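You operate a simulated robot arm through the tools that you are given. There is no shell and no other tool.

You are at the controls of a simulated robot arm. One attempt, no reset.

JOB
Air the kitchen through the mesh till the misted clear pane is clear.
Fine: slide the frosted sash, leave the mesh shut; shut and latch the sash after. Where these are worked on the way, their far stop is far enough and under half their travel is too little: frosted sash.

It is judged by the outcome, as a careful person would: the job done as asked, and still so three seconds after it is handed in. It fails if anything else is knocked over, pushed out of place, dropped, spilled or broken.

ROBOT AND FRAMES
A 6-joint arm with a two-finger parallel gripper, fixed in place. Base frame: the origin is at the foot of the arm, x ahead of it, y to its left, z up. Readings come in m, degrees, newtons and seconds.
With the tool pointing down near the work surface it reaches from about 0.24 to 0.68 m from the base axis. Its first joint turns from -166.0 to 166.0 degrees. Payload 4.1 kg.
The tool frame sits at the grasp point between the pads (the TCP): z along the fingers, y along the line on which they close. The tips reach 0.023 m beyond it. The gripper opens to 0.094 m. The fingers are 0.038 m wide and 0.01 m thick; the gripper's body (0.054 by 0.096 m) begins 0.039 m behind the TCP.
Orientation is that of the tool frame in the base frame, as [roll, pitch, yaw] about the fixed x, y, z axes, in that order (R = Rz(yaw) Ry(pitch) Rx(roll)). With the fingers straight down and closing along the base's y, the tool's x points along the base's -x, its y along +y and its z along -z.

CONTROLS
- The arm moves only by the tool move_arm. Its argument "rows" is a list of rows, each a list of 3 entries, a list of its own where there are three numbers: the shift along the base's x, y, z in m, then the turn, a rotation vector about the base's x, y, z in degrees, then the gripper command, from -1 (shut) to 1 (fully open), values between in proportion. In form: [[[x, y, z], [ax, ay, az], claw], ...]. A call has 1 to 20 rows; each row is the pose to reach, as a shift and turn from the pose commanded when the call began. A row lasts 0.2 s, in which the tool goes at most 0.05 m and 8.6 degrees; a call with a longer step from one row to the next is refused whole, and so is a gripper value outside its range. A pose out of reach is approached as far as the arm can. The call stops where the force on the tool passes 90 N (or 10 N more than at its start, if that is more) or the arm is blocked; 0.2 s more then pass. The fingers move at their own pace (about 0.045 m/s each) and stop on an object; they squeeze with about 44 N. The grip force told is the motor's: it shows also when the fingers shut on nothing. Time passes only in rows, and 0.2 s behind the last, so rows that repeat a pose let the fingers close. It gives the time, the measured TCP pose, the force on the tool (base axes), the opening and the grip force at its end, in the units of the frame above (readings bear some noise), with the torque about the TCP (base axes, N m) and any sound that the robot's microphone picked up.
- Cameras (640 x 400 px; columns grow to the right, rows downward): "scene" is fixed at [0.4035, 0.5087, 1.7294]; the picture's right is [-0.98, 0.22, 0.00], its down [0.09, 0.39, -0.92] and it looks along [-0.20, -0.90, -0.40] (base axes); focal length 315 px, centre (320, 200). "wrist" rides on the gripper at [0.086, 0.016, -0.074] in the tool frame; the picture's right is [-0.18, 0.98, 0.00], its down [-0.58, -0.11, -0.81] and it looks along [-0.79, -0.15, 0.59] (tool axes); focal length 243 px, centre (320, 200). There is no depth. A picture from a camera that has moved, and an enlarged one, comes with that camera's place and axes in the base frame and with its lens. The place of the scene camera against the robot may be out by one fixed shift of up to 0.018 m in any direction.
- camera(camera): a new picture of that camera. The clock stands still meanwhile.
- slide_trunk(by): slides the trunk up (or, below 0, down) by that many m; the arm rides with it, the base frame stays. It gives what a move gives, with no picture.
- inspect(camera, box): a new picture of the part [left, top, right, bottom] of that camera's present view, enlarged. The clock stands still meanwhile.
- finish_job(): hands the job in; it is judged then, once.

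Nothing tells you positions but the pictures and the camera data. Unless the task says otherwise, let go and move clear before handing in.

The tools are called after "Call:" as a command line: name --argument value ..., lists and objects as JSON in quotes. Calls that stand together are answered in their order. move_arm: Moves the arm, as the interface text tells. Its arguments: {"type":"object","properties":{"rows":{"type":"array"}},"required":["rows"]} The other tools are called the same way: slide_trunk (by) slides the trunk up or down; camera (camera) takes a picture; inspect (camera, box) takes an enlarged picture of a part of a camera's view; finish_job () hands the job in.

At the start:

```text
time_s: 0.0
eef_pos: [0.1939, -0.2252, 1.4319]
tool_rot: [-180.0, 0.0, 180.0]
wrist_force: [0.1, 0.4, 0.5]
torque: [-0.06, 0.02, 0.0]
gripper_width: 0.0942
finger_force: 0.0
trunk travel left (down, up): [-0.554, 0.036]
```

scene: 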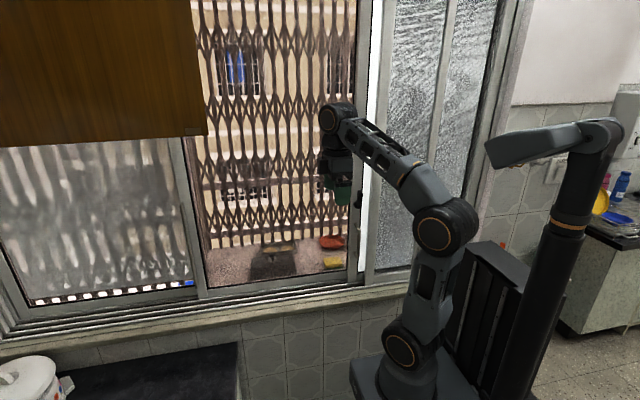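
wrist: 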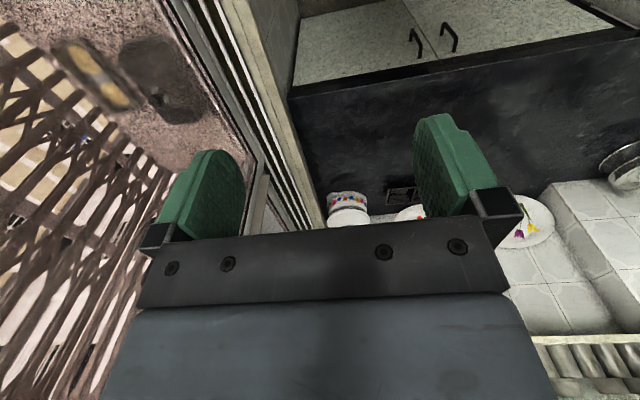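

I see a sliding window: misted pane on the left, an opening with mesh/grille in the middle, a frosted sash on the right, and a white frame with a dark latch near the middle. I'll look closer before moving anything.

Call:
inspect --camera "scene" --box '[300, 0, 540, 300]'

Call:
inspect --camera "scene" --box '[0, 100, 240, 350]'

Call:
inspect --camera "scene" --box '[320, 150, 400, 290]'

Call:
inspect --camera "scene" --box '[170, 100, 380, 310]'

```text
1.33 times, centred on (420, 150) of scene
camera zoom: at [0.4035, 0.5087, 1.7294], right [-0.98, 0.22, 0.0], down [0.09, 0.39, -0.92], along [-0.2, -0.9, -0.4], focal length 420 px, centre (187, 267)
```

zoom: 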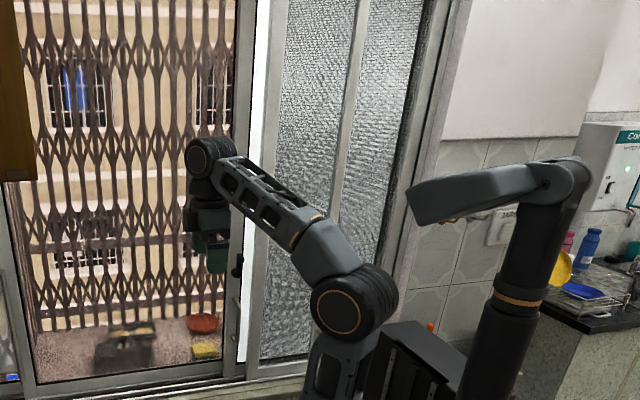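

```text
1.60 times, centred on (120, 225) of scene
camera zoom: at [0.4035, 0.5087, 1.7294], right [-0.98, 0.22, 0.0], down [0.09, 0.39, -0.92], along [-0.2, -0.9, -0.4], focal length 504 px, centre (640, 160)
```

zoom: 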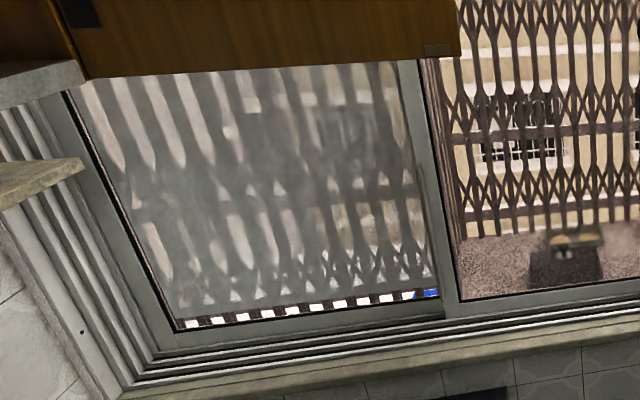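

```text
2.86 times, centred on (360, 220) of scene
camera zoom: at [0.4035, 0.5087, 1.7294], right [-0.98, 0.22, 0.0], down [0.09, 0.39, -0.92], along [-0.2, -0.9, -0.4], focal length 900 px, centre (206, 143)
```

zoom: 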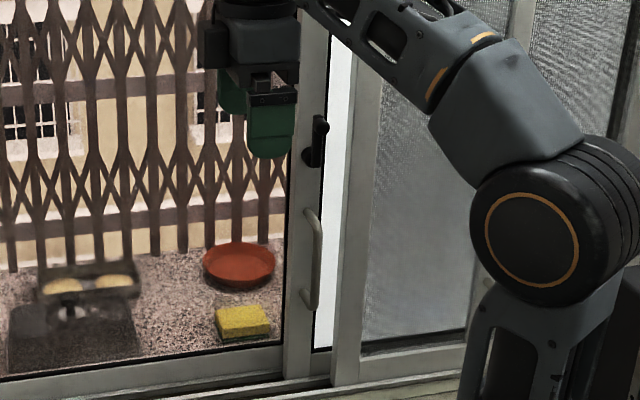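

```text
1.90 times, centred on (275, 205) of scene
camera zoom: at [0.4035, 0.5087, 1.7294], right [-0.98, 0.22, 0.0], down [0.09, 0.39, -0.92], along [-0.2, -0.9, -0.4], focal length 600 px, centre (406, 190)
```

zoom: 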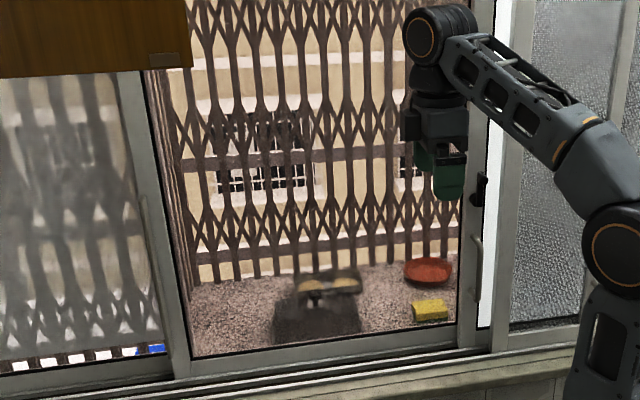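

I can make out a stile with a black latch and a handle beside the white strip, left of the frosted panel. I'll zoom in further to tell which sash they belong to and where the mesh is.

Call:
inspect --camera "scene" --box '[345, 180, 377, 200]'

Call:
inspect --camera "scene" --box '[335, 190, 383, 220]'

Call:
inspect --camera "scene" --box '[328, 230, 424, 290]'

Call:
inspect --camera "scene" --box '[340, 0, 540, 125]'

Call:
inspect --camera "scene" --box '[160, 240, 256, 300]'

Call:
inspect --camera "scene" --box '[560, 60, 640, 140]'

```text
16.00 times, centred on (361, 190) of scene
camera zoom: at [0.4035, 0.5087, 1.7294], right [-0.98, 0.22, 0.0], down [0.09, 0.39, -0.92], along [-0.2, -0.9, -0.4], focal length 5042 px, centre (-336, 360)
```

zoom: 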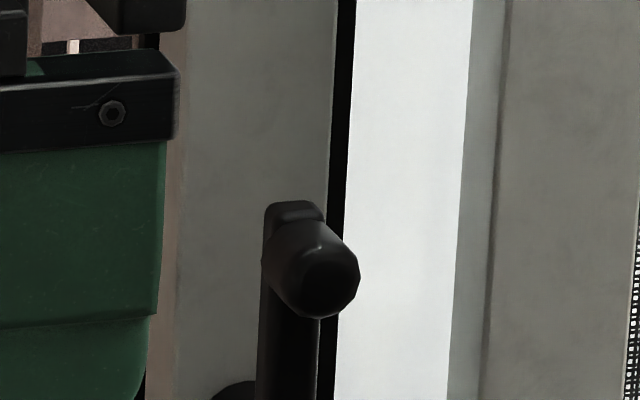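

```text
13.33 times, centred on (359, 205) of scene
camera zoom: at [0.4035, 0.5087, 1.7294], right [-0.98, 0.22, 0.0], down [0.09, 0.39, -0.92], along [-0.2, -0.9, -0.4], focal length 4202 px, centre (-200, 133)
```

zoom: 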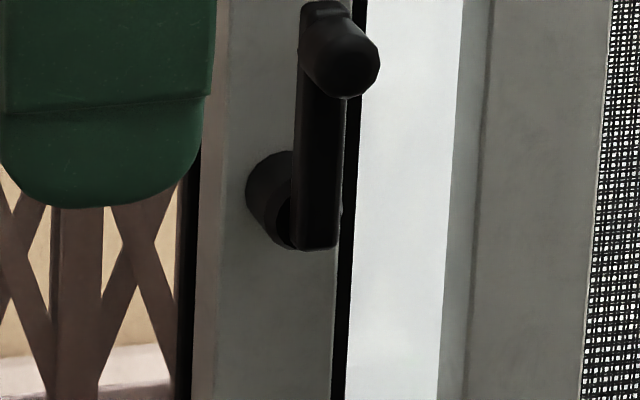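

```text
6.67 times, centred on (376, 260) of scene
camera zoom: at [0.4035, 0.5087, 1.7294], right [-0.98, 0.22, 0.0], down [0.09, 0.39, -0.92], along [-0.2, -0.9, -0.4], focal length 2101 px, centre (-53, -200)
```

zoom: 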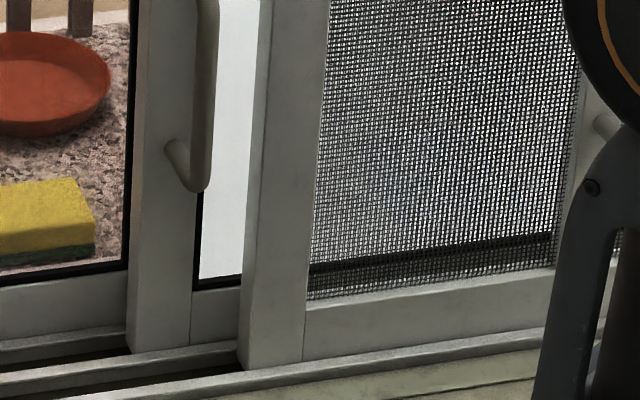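

```text
3.20 times, centred on (440, 62) of scene
camera zoom: at [0.4035, 0.5087, 1.7294], right [-0.98, 0.22, 0.0], down [0.09, 0.39, -0.92], along [-0.2, -0.9, -0.4], focal length 1008 px, centre (-64, 640)
```

zoom: 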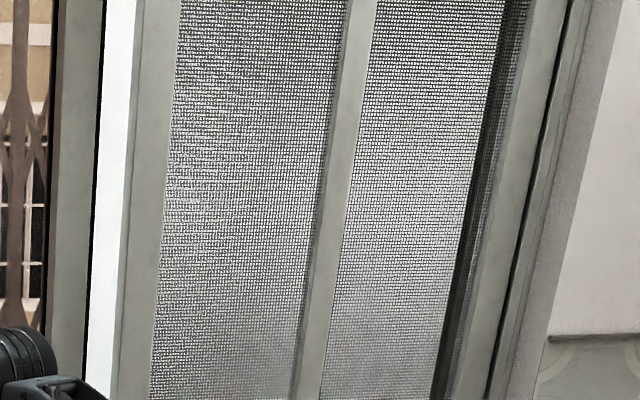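

```text
6.67 times, centred on (208, 270) of scene
camera zoom: at [0.4035, 0.5087, 1.7294], right [-0.98, 0.22, 0.0], down [0.09, 0.39, -0.92], along [-0.2, -0.9, -0.4], focal length 2101 px, centre (1067, -267)
```

zoom: 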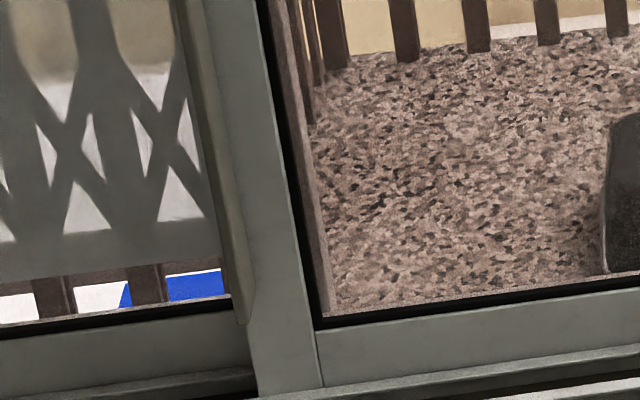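

```text
5.00 times, centred on (600, 100) of scene
camera zoom: at [0.4035, 0.5087, 1.7294], right [-0.98, 0.22, 0.0], down [0.09, 0.39, -0.92], along [-0.2, -0.9, -0.4], focal length 1576 px, centre (-1080, 700)
```

zoom: 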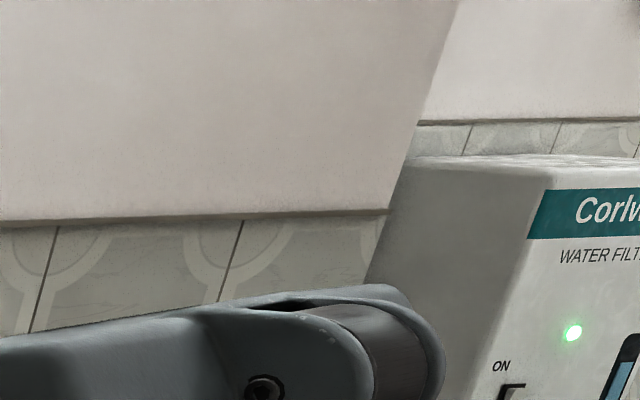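

The latch-and-handle stile is the left stile of the frosted sash: the gasket borders the white glass to its right, and it runs in the track behind the mesh panel. So the sash should slide left (+x). I put it near x≈0.05, y≈-0.45, and I'll turn the wrist so its camera faces the window and gives a second view.

Call:
move_arm --rows '[[[0, 0.01, 0], [0, 0, -8], 1], [[0, 0.02, 0], [0, 0, -16], 1], [[0, 0.03, 0], [0, 0, -24], 1], [[0, 0.04, 0], [0, 0, -32], 1], [[0, 0.04, 0], [0, 0, -40], 1], [[0, 0.04, 0], [0, 0, -48], 1], [[0, 0.04, 0], [0, 0, -56], 1], [[0, 0.04, 0], [0, 0, -64], 1], [[0, 0.04, 0], [0, 0, -72], 1], [[0, 0.04, 0], [0, 0, -80], 1], [[0, 0.04, 0], [0, 0, -88], 1], [[0, 0.04, 0], [0, 0, -90], 1]]'

Call:
camera --camera "wrist"

Call:
camera --camera "scene"

```text
time_s: 2.6
eef_pos: [0.1935, -0.1856, 1.4319]
tool_rot: [179.9, 0.1, 89.8]
wrist_force: [0.3, -0.4, -0.1]
torque: [-0.01, 0.02, 0.0]
gripper_width: 0.0939
finger_force: 0.1
trunk travel left (down, up): [-0.554, 0.036]
```

```text
taken
camera wrist: at [0.2126, -0.0988, 1.5071], right [0.98, -0.19, 0.0], down [-0.11, -0.58, 0.81], along [-0.15, -0.79, -0.59], focal length 243 px, centre (320, 200)
```

wrist: 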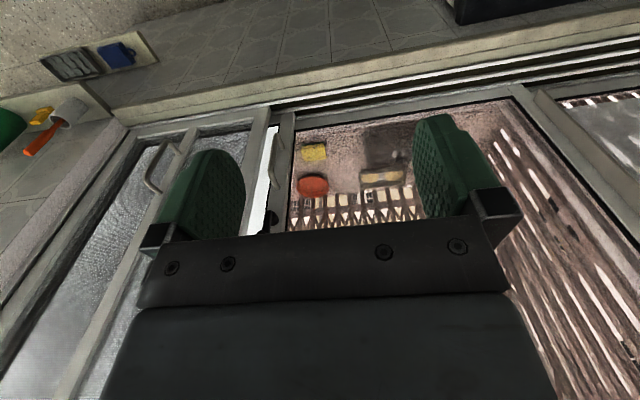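

```text
taken
```

scene: 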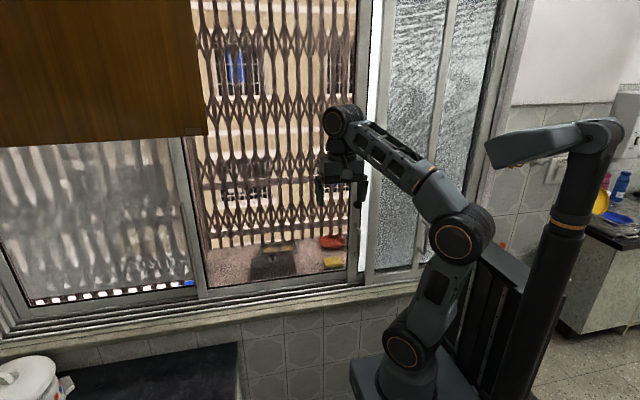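

The wrist now faces the window (its picture is upside down: right is +x, up is downwards). I'll enlarge the latch and handle area.

Call:
inspect --camera "wrist" --box '[230, 100, 326, 250]'

Call:
inspect --camera "wrist" --box '[100, 90, 300, 215]'

Call:
inspect --camera "scene" --box '[335, 180, 383, 210]'

Call:
inspect --camera "scene" --box '[338, 210, 386, 290]'

```text
2.67 times, centred on (278, 175) of wrist
camera zoom: at [0.2126, -0.0988, 1.5071], right [0.98, -0.19, 0.0], down [-0.11, -0.58, 0.81], along [-0.15, -0.79, -0.59], focal length 647 px, centre (432, 267)
```

zoom: 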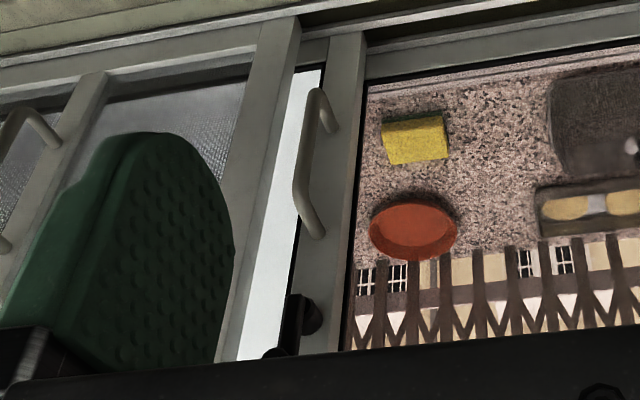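

```text
3.20 times, centred on (200, 152) of wrist
camera zoom: at [0.2126, -0.0988, 1.5071], right [0.98, -0.19, 0.0], down [-0.11, -0.58, 0.81], along [-0.15, -0.79, -0.59], focal length 776 px, centre (704, 352)
```

zoom: 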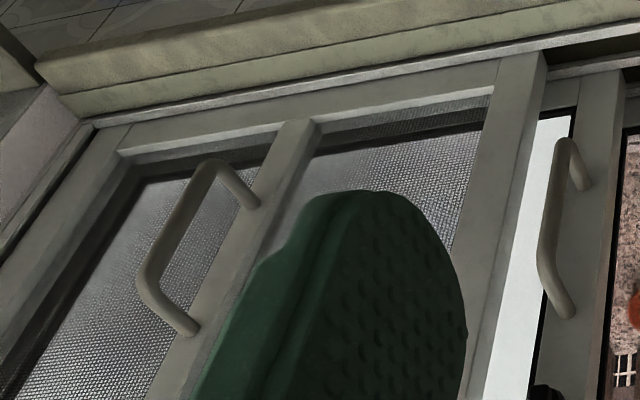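

```text
13.33 times, centred on (359, 195) of scene
camera zoom: at [0.4035, 0.5087, 1.7294], right [-0.98, 0.22, 0.0], down [0.09, 0.39, -0.92], along [-0.2, -0.9, -0.4], focal length 4202 px, centre (-200, 267)
```

zoom: 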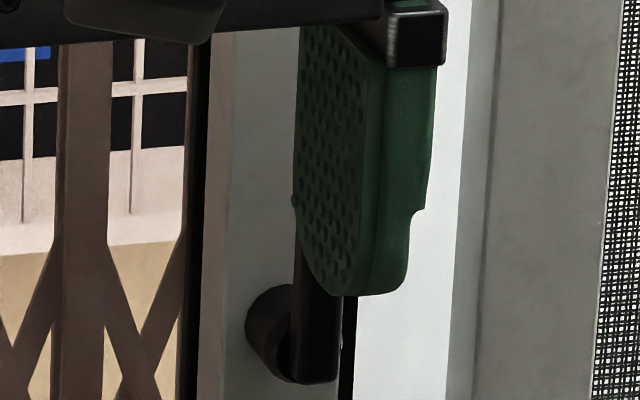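

```text
5.00 times, centred on (362, 250) of scene
camera zoom: at [0.4035, 0.5087, 1.7294], right [-0.98, 0.22, 0.0], down [0.09, 0.39, -0.92], along [-0.2, -0.9, -0.4], focal length 1576 px, centre (110, -50)
```

zoom: 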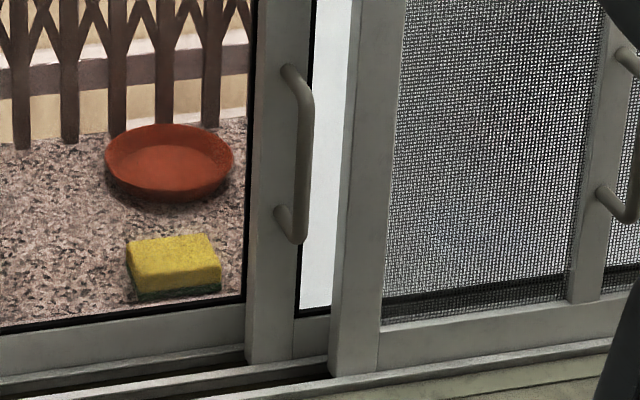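

By triangulation the sash handle bar is about x 0.05, y -0.43, z 1.07–1.18, on a sash face at y≈-0.47; the latch pivot is near z 1.26 with its lever pointing up. I'll raise the hand a little for a clear close view of the latch.

Call:
move_arm --rows '[[[0, -0.02, 0.04], [0, 0, 0], 1], [[0, -0.04, 0.08], [0, 0, 0], 1], [[0, -0.05, 0.12], [0, 0, 0], 1]]'

Call:
camera --camera "wrist"

Call:
inspect --camera "wrist" --box '[230, 110, 326, 210]'

Call:
inspect --camera "scene" --box '[335, 180, 383, 220]'

```text
time_s: 3.4
eef_pos: [0.1972, -0.2265, 1.4369]
tool_rot: [179.9, 0.3, 89.9]
wrist_force: [0.3, 0.5, -1.2]
torque: [-0.05, -0.01, 0.0]
gripper_width: 0.0943
finger_force: 0.0
out of reach, approached as far as the arm can: row 1, 2, 3
trunk travel left (down, up): [-0.554, 0.036]
```

```text
taken
camera wrist: at [0.2155, -0.1398, 1.5125], right [0.98, -0.18, 0.0], down [-0.11, -0.58, 0.81], along [-0.15, -0.79, -0.59], focal length 243 px, centre (320, 200)
```

wrist: 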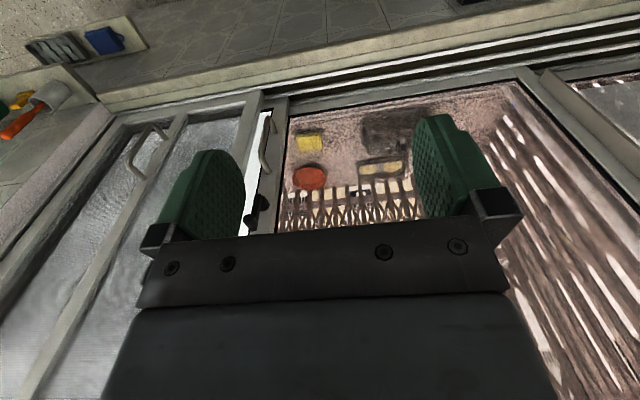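

```text
4.00 times, centred on (278, 160) of wrist
camera zoom: at [0.2155, -0.1398, 1.5125], right [0.98, -0.18, 0.0], down [-0.11, -0.58, 0.81], along [-0.15, -0.79, -0.59], focal length 970 px, centre (488, 360)
```

zoom: 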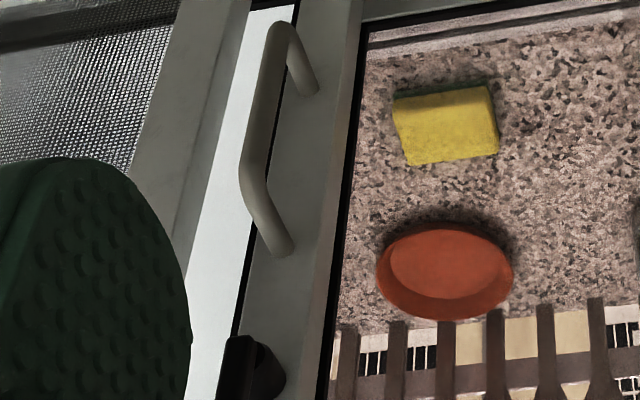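

```text
10.00 times, centred on (359, 200) of scene
camera zoom: at [0.4035, 0.5087, 1.7294], right [-0.98, 0.22, 0.0], down [0.09, 0.39, -0.92], along [-0.2, -0.9, -0.4], focal length 3151 px, centre (-70, 200)
```

zoom: 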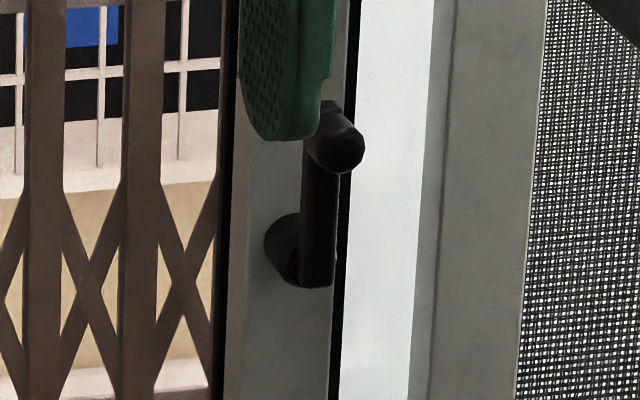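

The latch lever looks to pivot at about (0.057, z 1.262), with its knob at z≈1.32 and y≈-0.415. The mesh frame's left edge is at x≈0.01, so the lever can only swing toward +x. Next I'll pitch the tool forward to point at the window, staying well back from it, with a small first move because the last command was clipped.

Call:
move_arm --rows '[[[0, 0.01, -0.03], [0, 0, 0], 0.2]]'

```text
time_s: 3.8
eef_pos: [0.1974, -0.216, 1.4062]
tool_rot: [-180.0, 0.2, 90.0]
wrist_force: [0.8, 0.5, 0.7]
torque: [-0.03, -0.01, 0.01]
gripper_width: 0.0591
finger_force: 0.2
trunk travel left (down, up): [-0.554, 0.036]
```

Call:
move_arm --rows '[[[-0.007, -0.01, -0.004], [-8.2, 0, 0], 0.2], [[-0.014, -0.02, -0.008], [-16.4, 0, 0], 0.2], [[-0.021, -0.03, -0.012], [-24.6, 0, 0], 0.2], [[-0.028, -0.04, -0.016], [-32.8, 0, 0], 0.2], [[-0.035, -0.05, -0.02], [-41, 0, 0], 0.2], [[-0.042, -0.06, -0.024], [-49.2, 0, 0], 0.2]]'

Call:
camera --camera "scene"

Call:
camera --camera "wrist"

```text
time_s: 5.2
eef_pos: [0.1678, -0.2912, 1.3664]
tool_rot: [-177.1, 46.2, 92.5]
wrist_force: [0.0, 0.6, 0.1]
torque: [0.02, 0.01, 0.01]
gripper_width: 0.0565
finger_force: 0.0
trunk travel left (down, up): [-0.554, 0.036]
```

```text
taken
```

scene: 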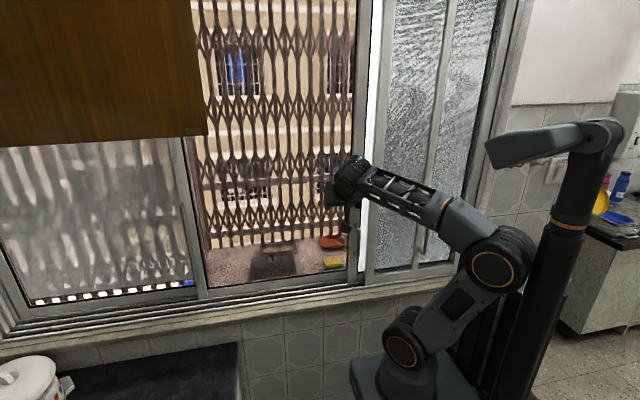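

```text
taken
camera wrist: at [0.1848, -0.1771, 1.3554], right [0.99, -0.12, 0.1], down [-0.08, 0.18, 0.98], along [-0.14, -0.98, 0.17], focal length 243 px, centre (320, 200)
```

wrist: 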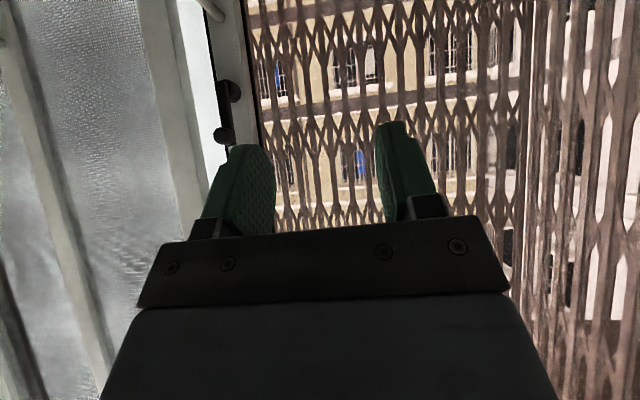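

The latch shows clearly in the wrist view now. I'll zoom in on it for a better fix.

Call:
inspect --camera "wrist" --box '[190, 70, 254, 150]'

Call:
inspect --camera "wrist" --box '[150, 0, 310, 150]'

Call:
inspect --camera "scene" --box '[339, 175, 387, 215]'

```text
5.00 times, centred on (222, 110) of wrist
camera zoom: at [0.1848, -0.1771, 1.3554], right [0.99, -0.12, 0.1], down [-0.08, 0.18, 0.98], along [-0.14, -0.98, 0.17], focal length 1213 px, centre (810, 650)
```

zoom: 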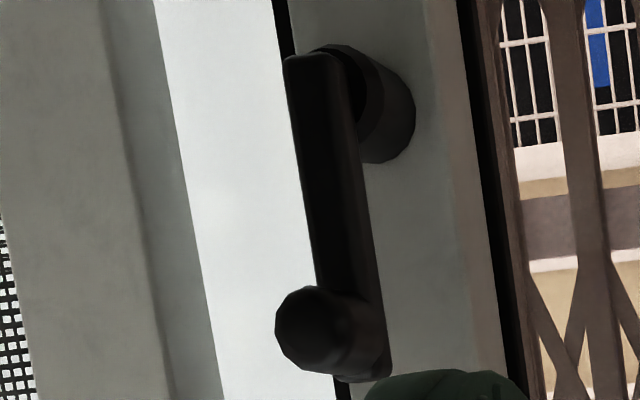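

```text
2.67 times, centred on (230, 75) of wrist
camera zoom: at [0.1848, -0.1771, 1.3554], right [0.99, -0.12, 0.1], down [-0.08, 0.18, 0.98], along [-0.14, -0.98, 0.17], focal length 647 px, centre (560, 533)
```

zoom: 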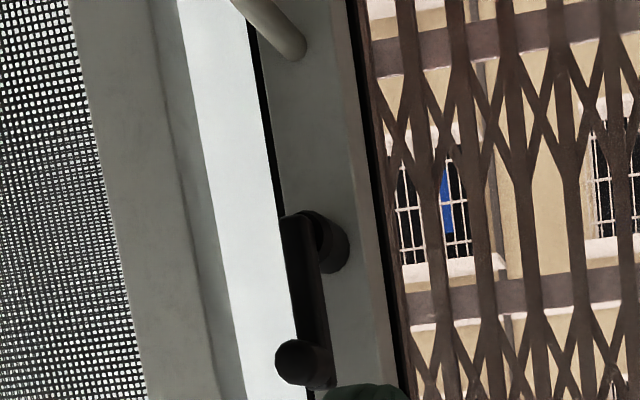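

```text
10.00 times, centred on (363, 195) of scene
camera zoom: at [0.4035, 0.5087, 1.7294], right [-0.98, 0.22, 0.0], down [0.09, 0.39, -0.92], along [-0.2, -0.9, -0.4], focal length 3151 px, centre (-110, 250)
```

zoom: 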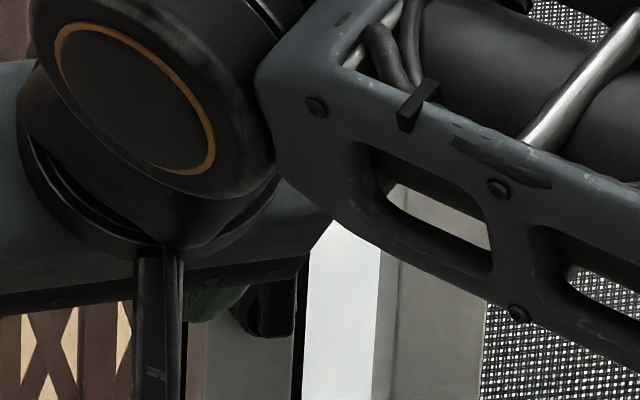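

The wrist view confirms the latch: pivot ≈ (0.0565, z 1.266), knob centre ≈ z 1.323 with its front at y≈-0.414. I'll carry on pitching the tool to horizontal while staying back from the window.

Call:
move_arm --rows '[[[-0.005, 0, 0], [0, 0, 0], 0.2], [[-0.01, 0, 0], [-8, 0, 0], 0.2], [[-0.02, 0.0, 0], [-16, 0, 0], 0.2], [[-0.03, 0.0, 0], [-24, 0, 0], 0.2], [[-0.04, 0.0, 0], [-32, 0, 0], 0.2], [[-0.05, 0.0, 0], [-40, 0, 0], 0.2], [[-0.05, 0.0, 0], [-41, 0, 0], 0.2], [[-0.05, 0.0, 0], [-41, 0, 0], 0.2]]'

Call:
camera --camera "scene"

Call:
camera --camera "wrist"

```text
time_s: 5.9
eef_pos: [0.1653, -0.3124, 1.3347]
tool_rot: [-171.1, 52.4, 97.1]
wrist_force: [-0.9, 0.9, 0.6]
torque: [0.0, 0.03, 0.01]
gripper_width: 0.0567
finger_force: 0.0
trunk travel left (down, up): [-0.554, 0.036]
stopped in row 3: the arm was blocked; the commanded pose is now the measured one
```

```text
taken
```

scene: 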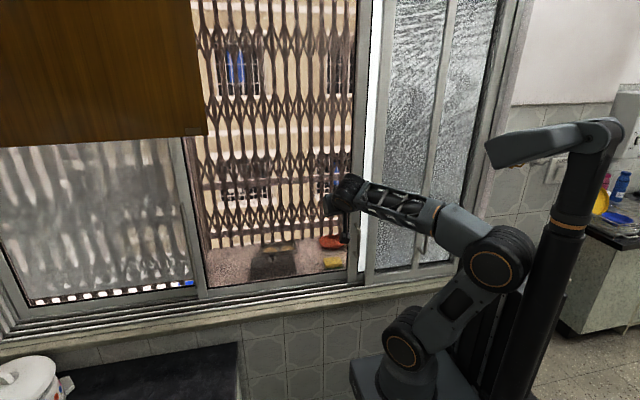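

```text
taken
camera wrist: at [0.1798, -0.2011, 1.3102], right [0.99, -0.11, 0.05], down [-0.02, 0.29, 0.96], along [-0.12, -0.95, 0.28], focal length 243 px, centre (320, 200)
```

wrist: 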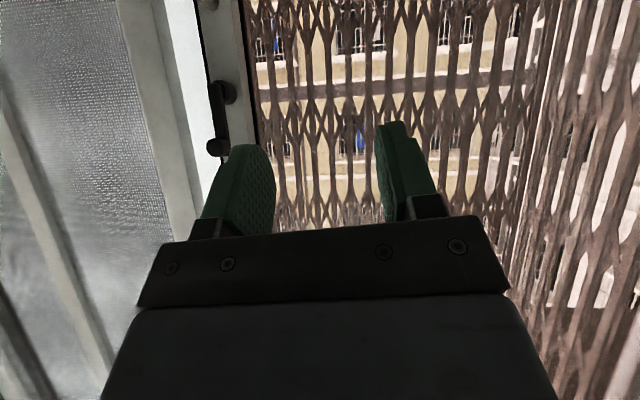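

The arm was blocked. Its elbow folds back against the trunk because the wrist is low and close to the shoulder. I'll back off, then lower the trunk so the arm reaches upward with its elbow less folded.

Call:
move_arm --rows '[[[0.01, 0.0, 0.03], [4, 0, 0], 0.2], [[0.02, 0.0, 0.06], [8, 0, 0], 0.2]]'

Call:
slide_trunk --by -0.1

Call:
camera --camera "scene"

```text
time_s: 6.5
eef_pos: [0.1855, -0.3133, 1.3956]
tool_rot: [-172.7, 44.5, 96.1]
wrist_force: [-0.3, 0.0, -1.3]
torque: [0.03, 0.01, -0.01]
gripper_width: 0.0562
finger_force: 0.0
trunk travel left (down, up): [-0.554, 0.036]
```

```text
time_s: 7.9
eef_pos: [0.1839, -0.3137, 1.2956]
tool_rot: [-172.6, 44.5, 96.0]
wrist_force: [0.1, 0.4, -0.8]
torque: [0.03, 0.02, -0.03]
gripper_width: 0.0565
finger_force: 0.1
trunk travel left (down, up): [-0.454, 0.136]
```

```text
taken
```

scene: 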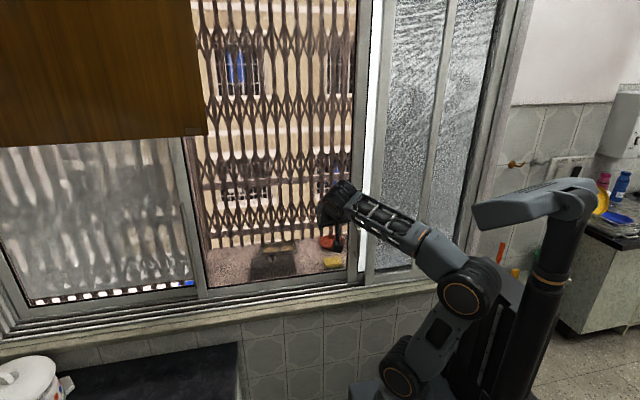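

Call:
slide_trunk --by -0.12

Call:
move_arm --rows '[[[0, 0.01, 0.04], [0, 0, 0], 0.2], [[0, 0.02, 0.08], [0, 0, 0], 0.2], [[0, 0.02, 0.12], [-8, 0, 0], 0.2], [[-0.01, 0.02, 0.14], [-16, 0, 0], 0.2], [[-0.02, 0.01, 0.15], [-24, 0, 0], 0.2], [[-0.04, 0.0, 0.15], [-32, 0, 0], 0.2], [[-0.05, -0.01, 0.15], [-40, 0, 0], 0.2], [[-0.05, -0.01, 0.15], [-45, 0, 0], 0.2]]'

Call:
camera --camera "scene"

Call:
camera --camera "wrist"

```text
time_s: 9.4
eef_pos: [0.1841, -0.3132, 1.1741]
tool_rot: [-172.6, 44.5, 95.9]
wrist_force: [1.0, 0.1, -0.3]
torque: [-0.01, -0.02, -0.03]
gripper_width: 0.0559
finger_force: 0.1
trunk travel left (down, up): [-0.334, 0.256]
```

```text
time_s: 11.2
eef_pos: [0.1403, -0.3339, 1.3156]
tool_rot: [-105.0, 84.7, 162.1]
wrist_force: [-0.1, -0.8, -0.6]
torque: [-0.01, 0.03, 0.01]
gripper_width: 0.0563
finger_force: 0.1
trunk travel left (down, up): [-0.334, 0.256]
```

```text
taken
```

scene: 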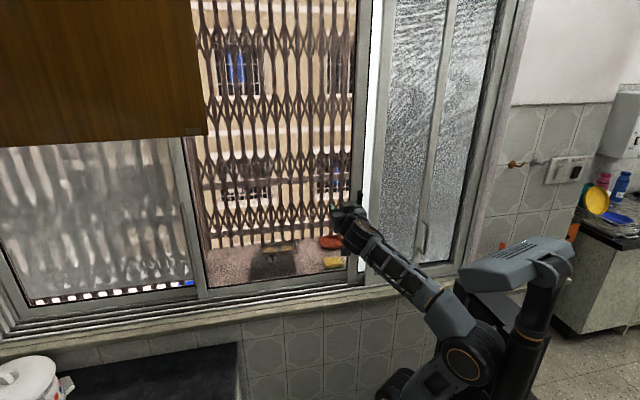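

```text
taken
camera wrist: at [0.1557, -0.2582, 1.2315], right [0.99, -0.05, 0.1], down [-0.02, 0.79, 0.61], along [-0.11, -0.61, 0.79], focal length 243 px, centre (320, 200)
```

wrist: 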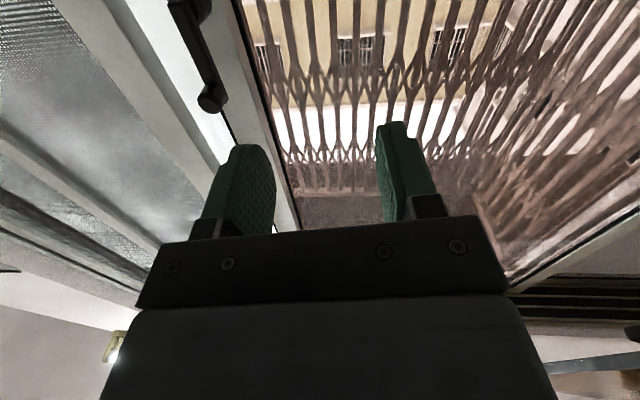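

The tool is now nearly horizontal toward the window. I'll correct the small angular error and line the open fingers up in front of the latch knob at (0.0565, z 1.323).

Call:
move_arm --rows '[[[-0.03, 0.0, 0.003], [-0.5, -2, 1], 0.0], [[-0.06, -0.01, 0.006], [-1, -4, 2], 0.0], [[-0.084, -0.026, 0.007], [-1.4, -5.1, 2.9], 0.0], [[-0.084, -0.026, 0.007], [-1.4, -5.1, 2.9], 0.0]]'

Call:
camera --camera "scene"

Call:
camera --camera "wrist"

```text
time_s: 12.2
eef_pos: [0.0497, -0.3477, 1.3338]
tool_rot: [32.8, 88.6, -57.5]
wrist_force: [0.6, -0.6, -0.1]
torque: [0.02, 0.01, 0.02]
gripper_width: 0.0471
finger_force: 0.1
trunk travel left (down, up): [-0.334, 0.256]
```

```text
taken
```

scene: 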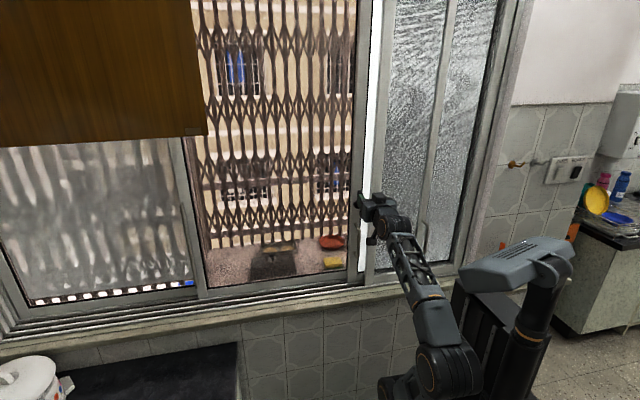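

```text
taken
camera wrist: at [0.0696, -0.2757, 1.2457], right [0.98, 0.0, 0.2], down [-0.11, 0.82, 0.56], along [-0.16, -0.57, 0.8], focal length 243 px, centre (320, 200)
```

wrist: 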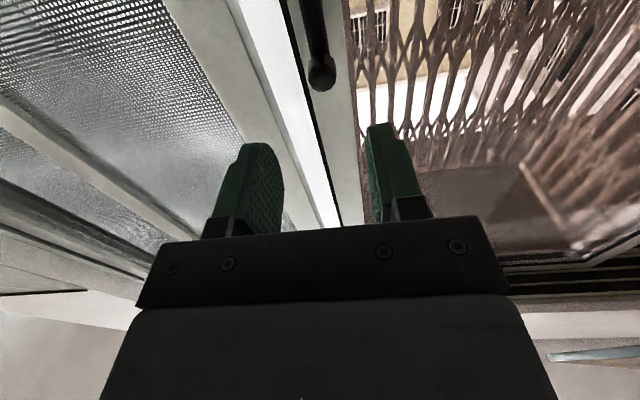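

Call:
inspect --camera "wrist" --box '[272, 0, 368, 110]'

Call:
move_arm --rows '[[[0, 0, 0], [0, 0, 0], 0.0]]'

Call:
inspect --camera "scene" --box '[340, 180, 388, 220]'

```text
3.64 times, centred on (320, 55) of wrist
camera zoom: at [0.0696, -0.2757, 1.2457], right [0.98, 0.0, 0.2], down [-0.11, 0.82, 0.56], along [-0.16, -0.57, 0.8], focal length 882 px, centre (320, 727)
```

zoom: 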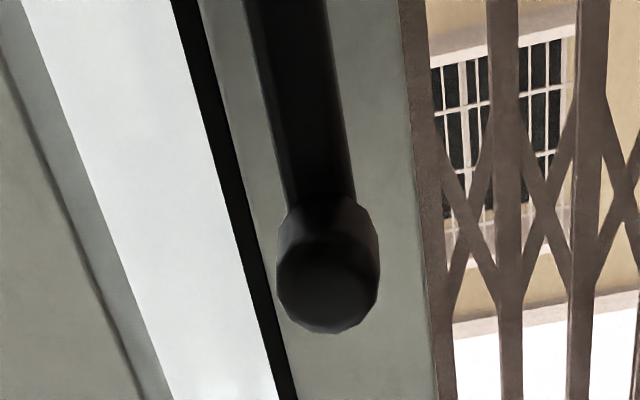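

```text
time_s: 12.6
eef_pos: [0.0502, -0.349, 1.3326]
tool_rot: [35.0, 88.6, -55.3]
wrist_force: [0.1, 0.1, -0.6]
torque: [-0.01, 0.01, 0.03]
gripper_width: 0.0471
finger_force: 0.1
trunk travel left (down, up): [-0.334, 0.256]
```

```text
10.00 times, centred on (364, 200) of scene
camera zoom: at [0.4035, 0.5087, 1.7294], right [-0.98, 0.22, 0.0], down [0.09, 0.39, -0.92], along [-0.2, -0.9, -0.4], focal length 3151 px, centre (-120, 200)
```

zoom: 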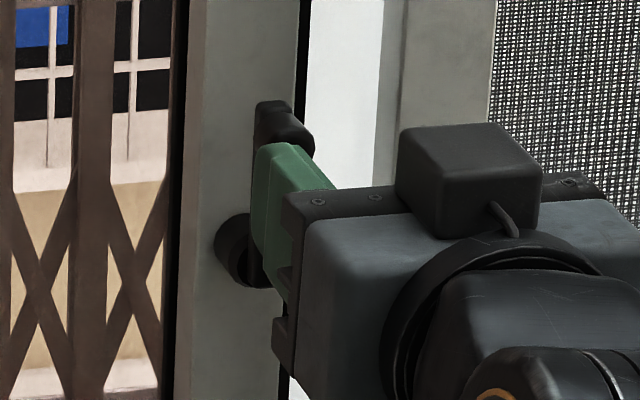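

Knob centre is at about (0.055, -0.414, 1.3185) and the tool is square to the window. I'll line up on it and move in so the open fingers straddle the knob.

Call:
move_arm --rows '[[[0.005, 0, -0.012], [0, 0, 0], 0.0], [[0.005, -0.02, -0.012], [0, 0, 0], 0.0], [[0.005, -0.04, -0.012], [0, 0, 0], 0.0], [[0.005, -0.05, -0.012], [0, 0, 0], 0.0], [[0.005, -0.05, -0.012], [0, 0, 0], 0.0]]'

Call:
inspect --camera "wrist" --box '[200, 50, 440, 240]'

Call:
inspect --camera "scene" --box '[340, 180, 388, 220]'

```text
time_s: 13.8
eef_pos: [0.0549, -0.398, 1.3197]
tool_rot: [35.1, 88.5, -55.2]
wrist_force: [-0.1, 1.0, 0.7]
torque: [-0.01, 0.01, 0.0]
gripper_width: 0.047
finger_force: 0.0
trunk travel left (down, up): [-0.334, 0.256]
```

```text
2.11 times, centred on (320, 145) of wrist
camera zoom: at [0.0752, -0.3266, 1.2334], right [0.98, 0.0, 0.2], down [-0.11, 0.82, 0.56], along [-0.16, -0.57, 0.8], focal length 511 px, centre (320, 316)
```

zoom: 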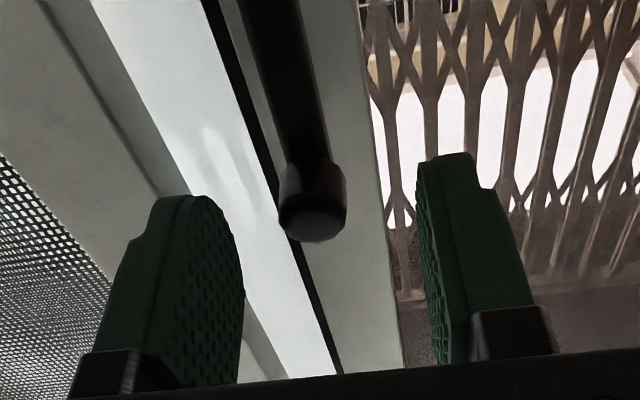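

```text
10.00 times, centred on (364, 200) of scene
camera zoom: at [0.4035, 0.5087, 1.7294], right [-0.98, 0.22, 0.0], down [0.09, 0.39, -0.92], along [-0.2, -0.9, -0.4], focal length 3151 px, centre (-120, 200)
```

zoom: 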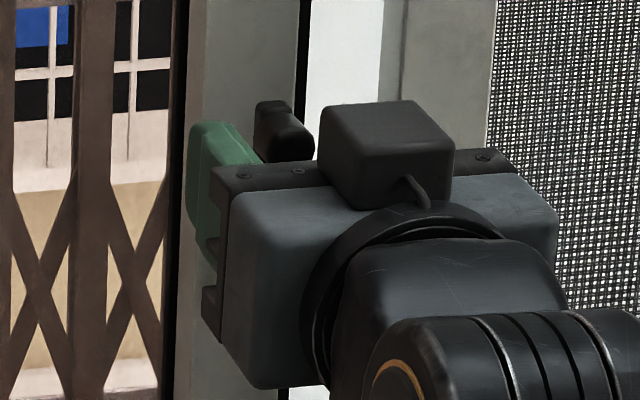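

The knob sits between the fingers. I'll go in another 22 mm and narrow the fingers to a loose hold around it.

Call:
move_arm --rows '[[[0, -0.012, 0], [0, 0, 0], 0.0], [[0, -0.022, 0], [0, 0, 0], 0.0], [[0, -0.022, 0], [0, 0, 0], -0.5], [[0, -0.022, 0], [0, 0, 0], -0.5], [[0, -0.022, 0], [0, 0, 0], -0.5]]'

Call:
inspect --camera "wrist" --box '[200, 50, 440, 240]'

```text
time_s: 15.0
eef_pos: [0.0536, -0.4205, 1.32]
tool_rot: [36.0, 88.6, -54.2]
wrist_force: [0.0, 0.1, 0.1]
torque: [0.0, 0.03, 0.02]
gripper_width: 0.0235
finger_force: 0.1
trunk travel left (down, up): [-0.334, 0.256]
```

```text
2.11 times, centred on (320, 145) of wrist
camera zoom: at [0.0745, -0.3484, 1.2331], right [0.98, 0.0, 0.2], down [-0.11, 0.82, 0.56], along [-0.16, -0.57, 0.8], focal length 511 px, centre (320, 316)
```

zoom: 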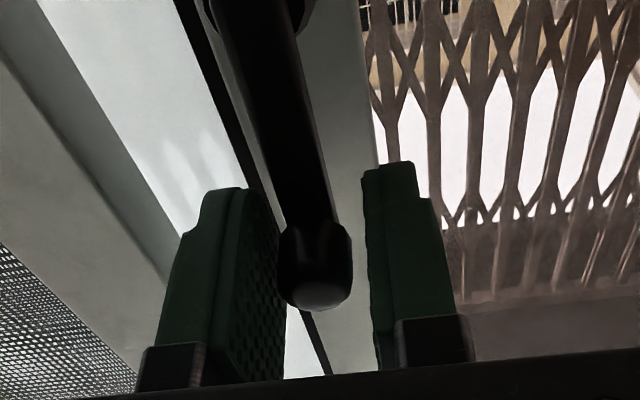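

The fingers straddle the knob. I'll try swinging the lever toward +x in an arc about its pivot, turning the tool with it, about 24° first, and check the force.

Call:
move_arm --rows '[[[0.0074, 0, -0.0005], [0, 8, 0], -0.5], [[0.0146, 0, -0.0021], [0, 16, 0], -0.5], [[0.0216, 0, -0.0046], [0, 24, 0], -0.5], [[0.0216, 0, -0.0046], [0, 24, 0], -0.5]]'

Call:
camera --camera "wrist"

Call:
inspect --camera "scene" --box '[340, 180, 388, 220]'

```text
time_s: 16.0
eef_pos: [0.0759, -0.4209, 1.3165]
tool_rot: [-87.1, 66.6, -177.0]
wrist_force: [1.1, -0.1, 0.4]
torque: [-0.01, -0.03, 0.01]
gripper_width: 0.0235
finger_force: 0.4
trunk travel left (down, up): [-0.334, 0.256]
```

```text
taken
camera wrist: at [0.0592, -0.3481, 1.2293], right [0.98, 0.0, -0.22], down [0.13, 0.82, 0.56], along [0.18, -0.57, 0.8], focal length 243 px, centre (320, 200)
```

wrist: 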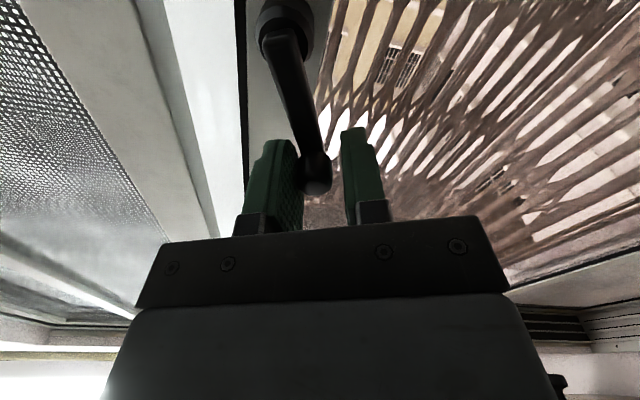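

```text
10.00 times, centred on (364, 200) of scene
camera zoom: at [0.4035, 0.5087, 1.7294], right [-0.98, 0.22, 0.0], down [0.09, 0.39, -0.92], along [-0.2, -0.9, -0.4], focal length 3151 px, centre (-120, 200)
```

zoom: 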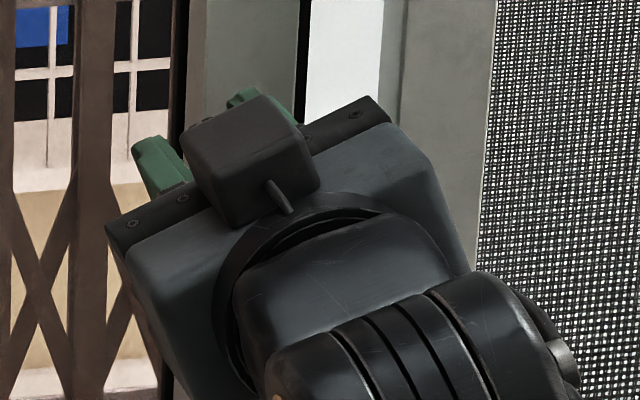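

The lever swings freely toward +x with the fingers. I'll carry the arc on to about 90°.

Call:
move_arm --rows '[[[0.0065, 0, -0.0035], [0, 8, 0], -0.5], [[0.0125, 0, -0.0078], [0, 16, 0], -0.5], [[0.0178, 0, -0.0129], [0, 24, 0], -0.5], [[0.0223, 0, -0.0188], [0, 32, 0], -0.5], [[0.026, 0, -0.0252], [0, 40, 0], -0.5], [[0.0288, 0, -0.032], [0, 48, 0], -0.5], [[0.0306, 0, -0.0392], [0, 56, 0], -0.5], [[0.0314, 0, -0.0466], [0, 64, 0], -0.5], [[0.0314, 0, -0.0484], [0, 66, 0], -0.5], [[0.0314, 0, -0.0484], [0, 66, 0], -0.5]]'

Call:
camera --camera "wrist"

Call:
camera --camera "scene"

```text
time_s: 18.2
eef_pos: [0.1084, -0.4214, 1.2675]
tool_rot: [-89.7, 0.8, -178.9]
wrist_force: [-0.9, -0.3, 0.2]
torque: [-0.01, 0.01, -0.01]
gripper_width: 0.0237
finger_force: 0.1
trunk travel left (down, up): [-0.334, 0.256]
```

```text
taken
camera wrist: at [0.022, -0.3481, 1.2504], right [0.2, 0.0, -0.98], down [0.56, 0.82, 0.11], along [0.8, -0.57, 0.16], focal length 243 px, centre (320, 200)
```

wrist: 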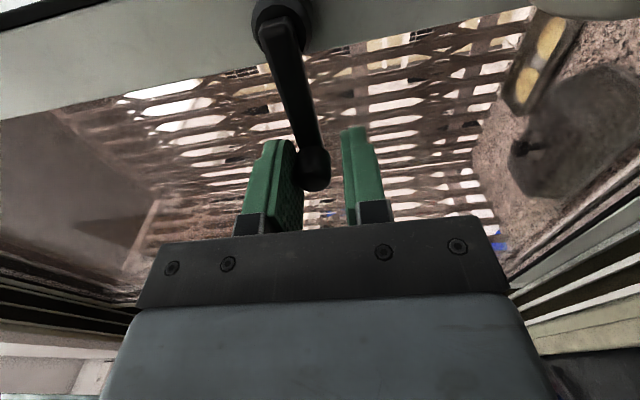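

```text
taken
```

scene: 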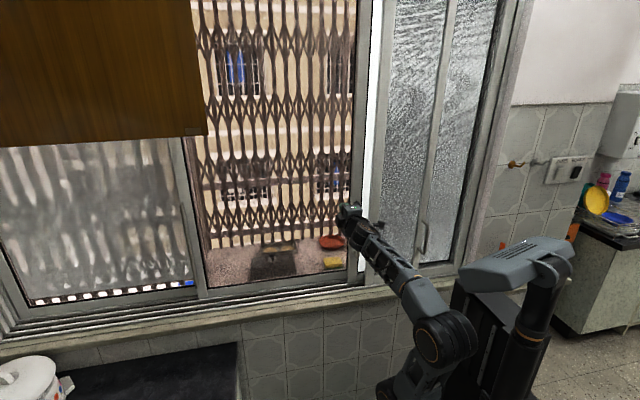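

The lever is now almost horizontal, pointing +x. I'll nudge it a few more degrees to feel for its end stop.

Call:
move_arm --rows '[[[-0.0001, 0, -0.0037], [0, 4, 0], -0.5], [[-0.0003, 0, -0.0055], [0, 6, 0], -0.5], [[-0.0003, 0, -0.0055], [0, 6, 0], -0.5]]'

Call:
camera --camera "wrist"

```text
time_s: 19.0
eef_pos: [0.1077, -0.4195, 1.263]
tool_rot: [-89.7, -5.2, -178.7]
wrist_force: [-0.3, -1.7, 15.3]
torque: [-0.19, 0.01, 0.0]
gripper_width: 0.0299
finger_force: 7.2
trunk travel left (down, up): [-0.334, 0.256]
```

```text
taken
camera wrist: at [0.0198, -0.3474, 1.2553], right [0.09, 0.0, -1.0], down [0.57, 0.82, 0.05], along [0.81, -0.57, 0.08], focal length 243 px, centre (320, 200)
```

wrist: 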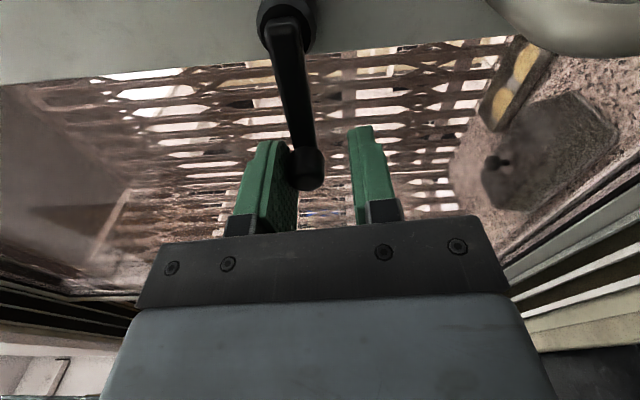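

The lever has reached its end stop at about 90° (15 N of push-back), so the sash should be unlatched. I'll ease off, open the fingers, back away, and check.

Call:
move_arm --rows '[[[0.0003, 0, 0.0055], [0, -6, 0], -0.3], [[0.0003, 0, 0.0055], [0, -6, 0], 0.1], [[0.0003, 0, 0.0055], [0, -6, 0], 0.1], [[0.0003, 0.02, 0.0055], [0, -6, 0], 0.1], [[0.0003, 0.05, 0.0055], [0, -6, 0], 0.1], [[0.0003, 0.08, 0.0055], [0, -6, 0], 0.1], [[0.0003, 0.08, 0.0055], [0, -6, 0], 0.1]]'

Call:
camera --camera "wrist"

Call:
camera --camera "scene"

```text
time_s: 20.6
eef_pos: [0.1076, -0.3399, 1.2677]
tool_rot: [-89.7, 0.7, -178.8]
wrist_force: [-0.6, 0.4, 0.1]
torque: [0.02, 0.0, -0.02]
gripper_width: 0.0517
finger_force: 0.0
trunk travel left (down, up): [-0.334, 0.256]
```

```text
taken
camera wrist: at [0.0221, -0.2675, 1.2505], right [0.2, 0.0, -0.98], down [0.56, 0.82, 0.11], along [0.8, -0.57, 0.16], focal length 243 px, centre (320, 200)
```

wrist: 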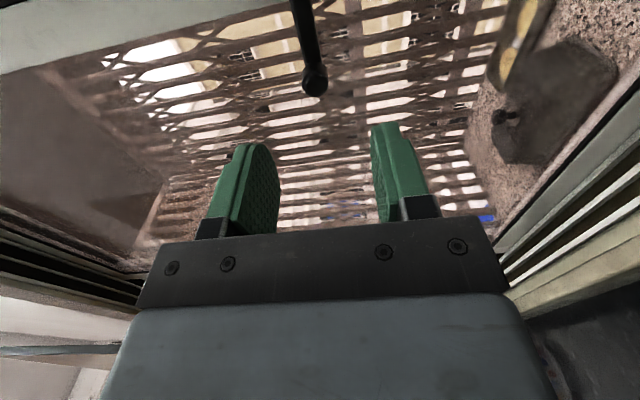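

```text
taken
```

scene: 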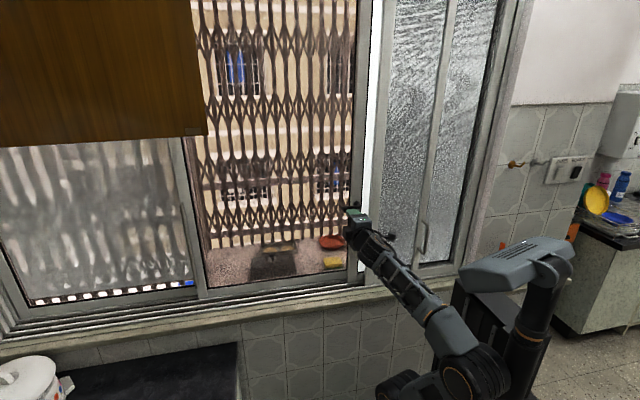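

The latch lever stays horizontal and the fingers are clear. Next is the sash handle (bar centre z≈1.12), so I'll lower the trunk to keep the elbow unfolded and turn the tool back so the fingers close along x.

Call:
slide_trunk --by -0.15

Call:
move_arm --rows '[[[-0.005, 0, 0], [0, -8.2, 0], 0.1], [[-0.01, 0, 0], [0, -16.4, 0], 0.1], [[-0.015, 0, 0], [0, -24.6, 0], 0.1], [[-0.02, 0, 0], [0, -32.8, 0], 0.1], [[-0.025, 0, 0], [0, -41, 0], 0.1], [[-0.03, 0, 0], [0, -49.2, 0], 0.1], [[-0.035, 0, 0], [0, -57.4, 0], 0.1], [[-0.04, 0, 0], [0, -65.6, 0], 0.1], [[-0.045, 0, 0], [0, -73.8, 0], 0.1], [[-0.05, 0, 0], [0, -82, 0], 0.1], [[-0.053, 0, 0], [0, -90, 0], 0.1], [[-0.053, 0, 0], [0, -90, 0], 0.1]]'

Call:
camera --camera "wrist"

Call:
camera --camera "scene"

```text
time_s: 22.3
eef_pos: [0.1089, -0.3399, 1.1165]
tool_rot: [-89.7, 0.8, -178.8]
wrist_force: [-0.1, 0.8, 0.0]
torque: [0.05, 0.0, 0.01]
gripper_width: 0.0517
finger_force: 0.1
trunk travel left (down, up): [-0.184, 0.406]
```

```text
time_s: 24.9
eef_pos: [0.0564, -0.3413, 1.118]
tool_rot: [39.1, 88.5, -51.4]
wrist_force: [-0.3, 0.3, 0.6]
torque: [0.0, -0.04, 0.01]
gripper_width: 0.0518
finger_force: 0.1
trunk travel left (down, up): [-0.184, 0.406]
```

```text
taken
camera wrist: at [0.0748, -0.268, 1.0305], right [0.98, 0.0, 0.2], down [-0.11, 0.82, 0.56], along [-0.16, -0.57, 0.8], focal length 243 px, centre (320, 200)
```

wrist: 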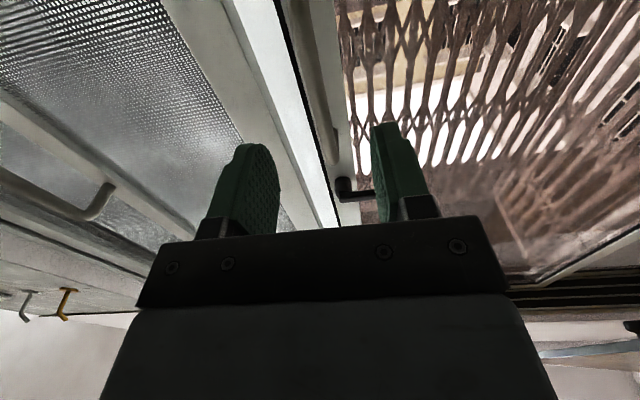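

```text
taken
```

scene: 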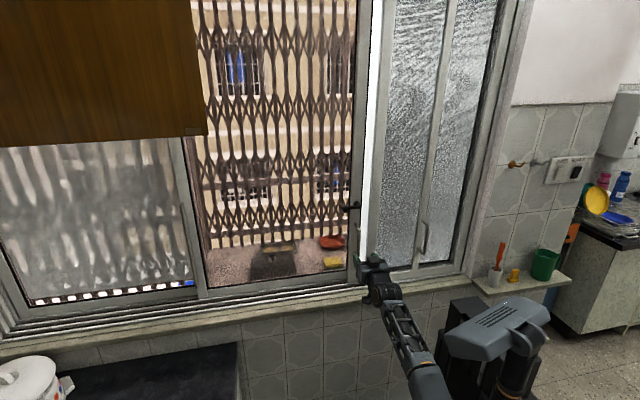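

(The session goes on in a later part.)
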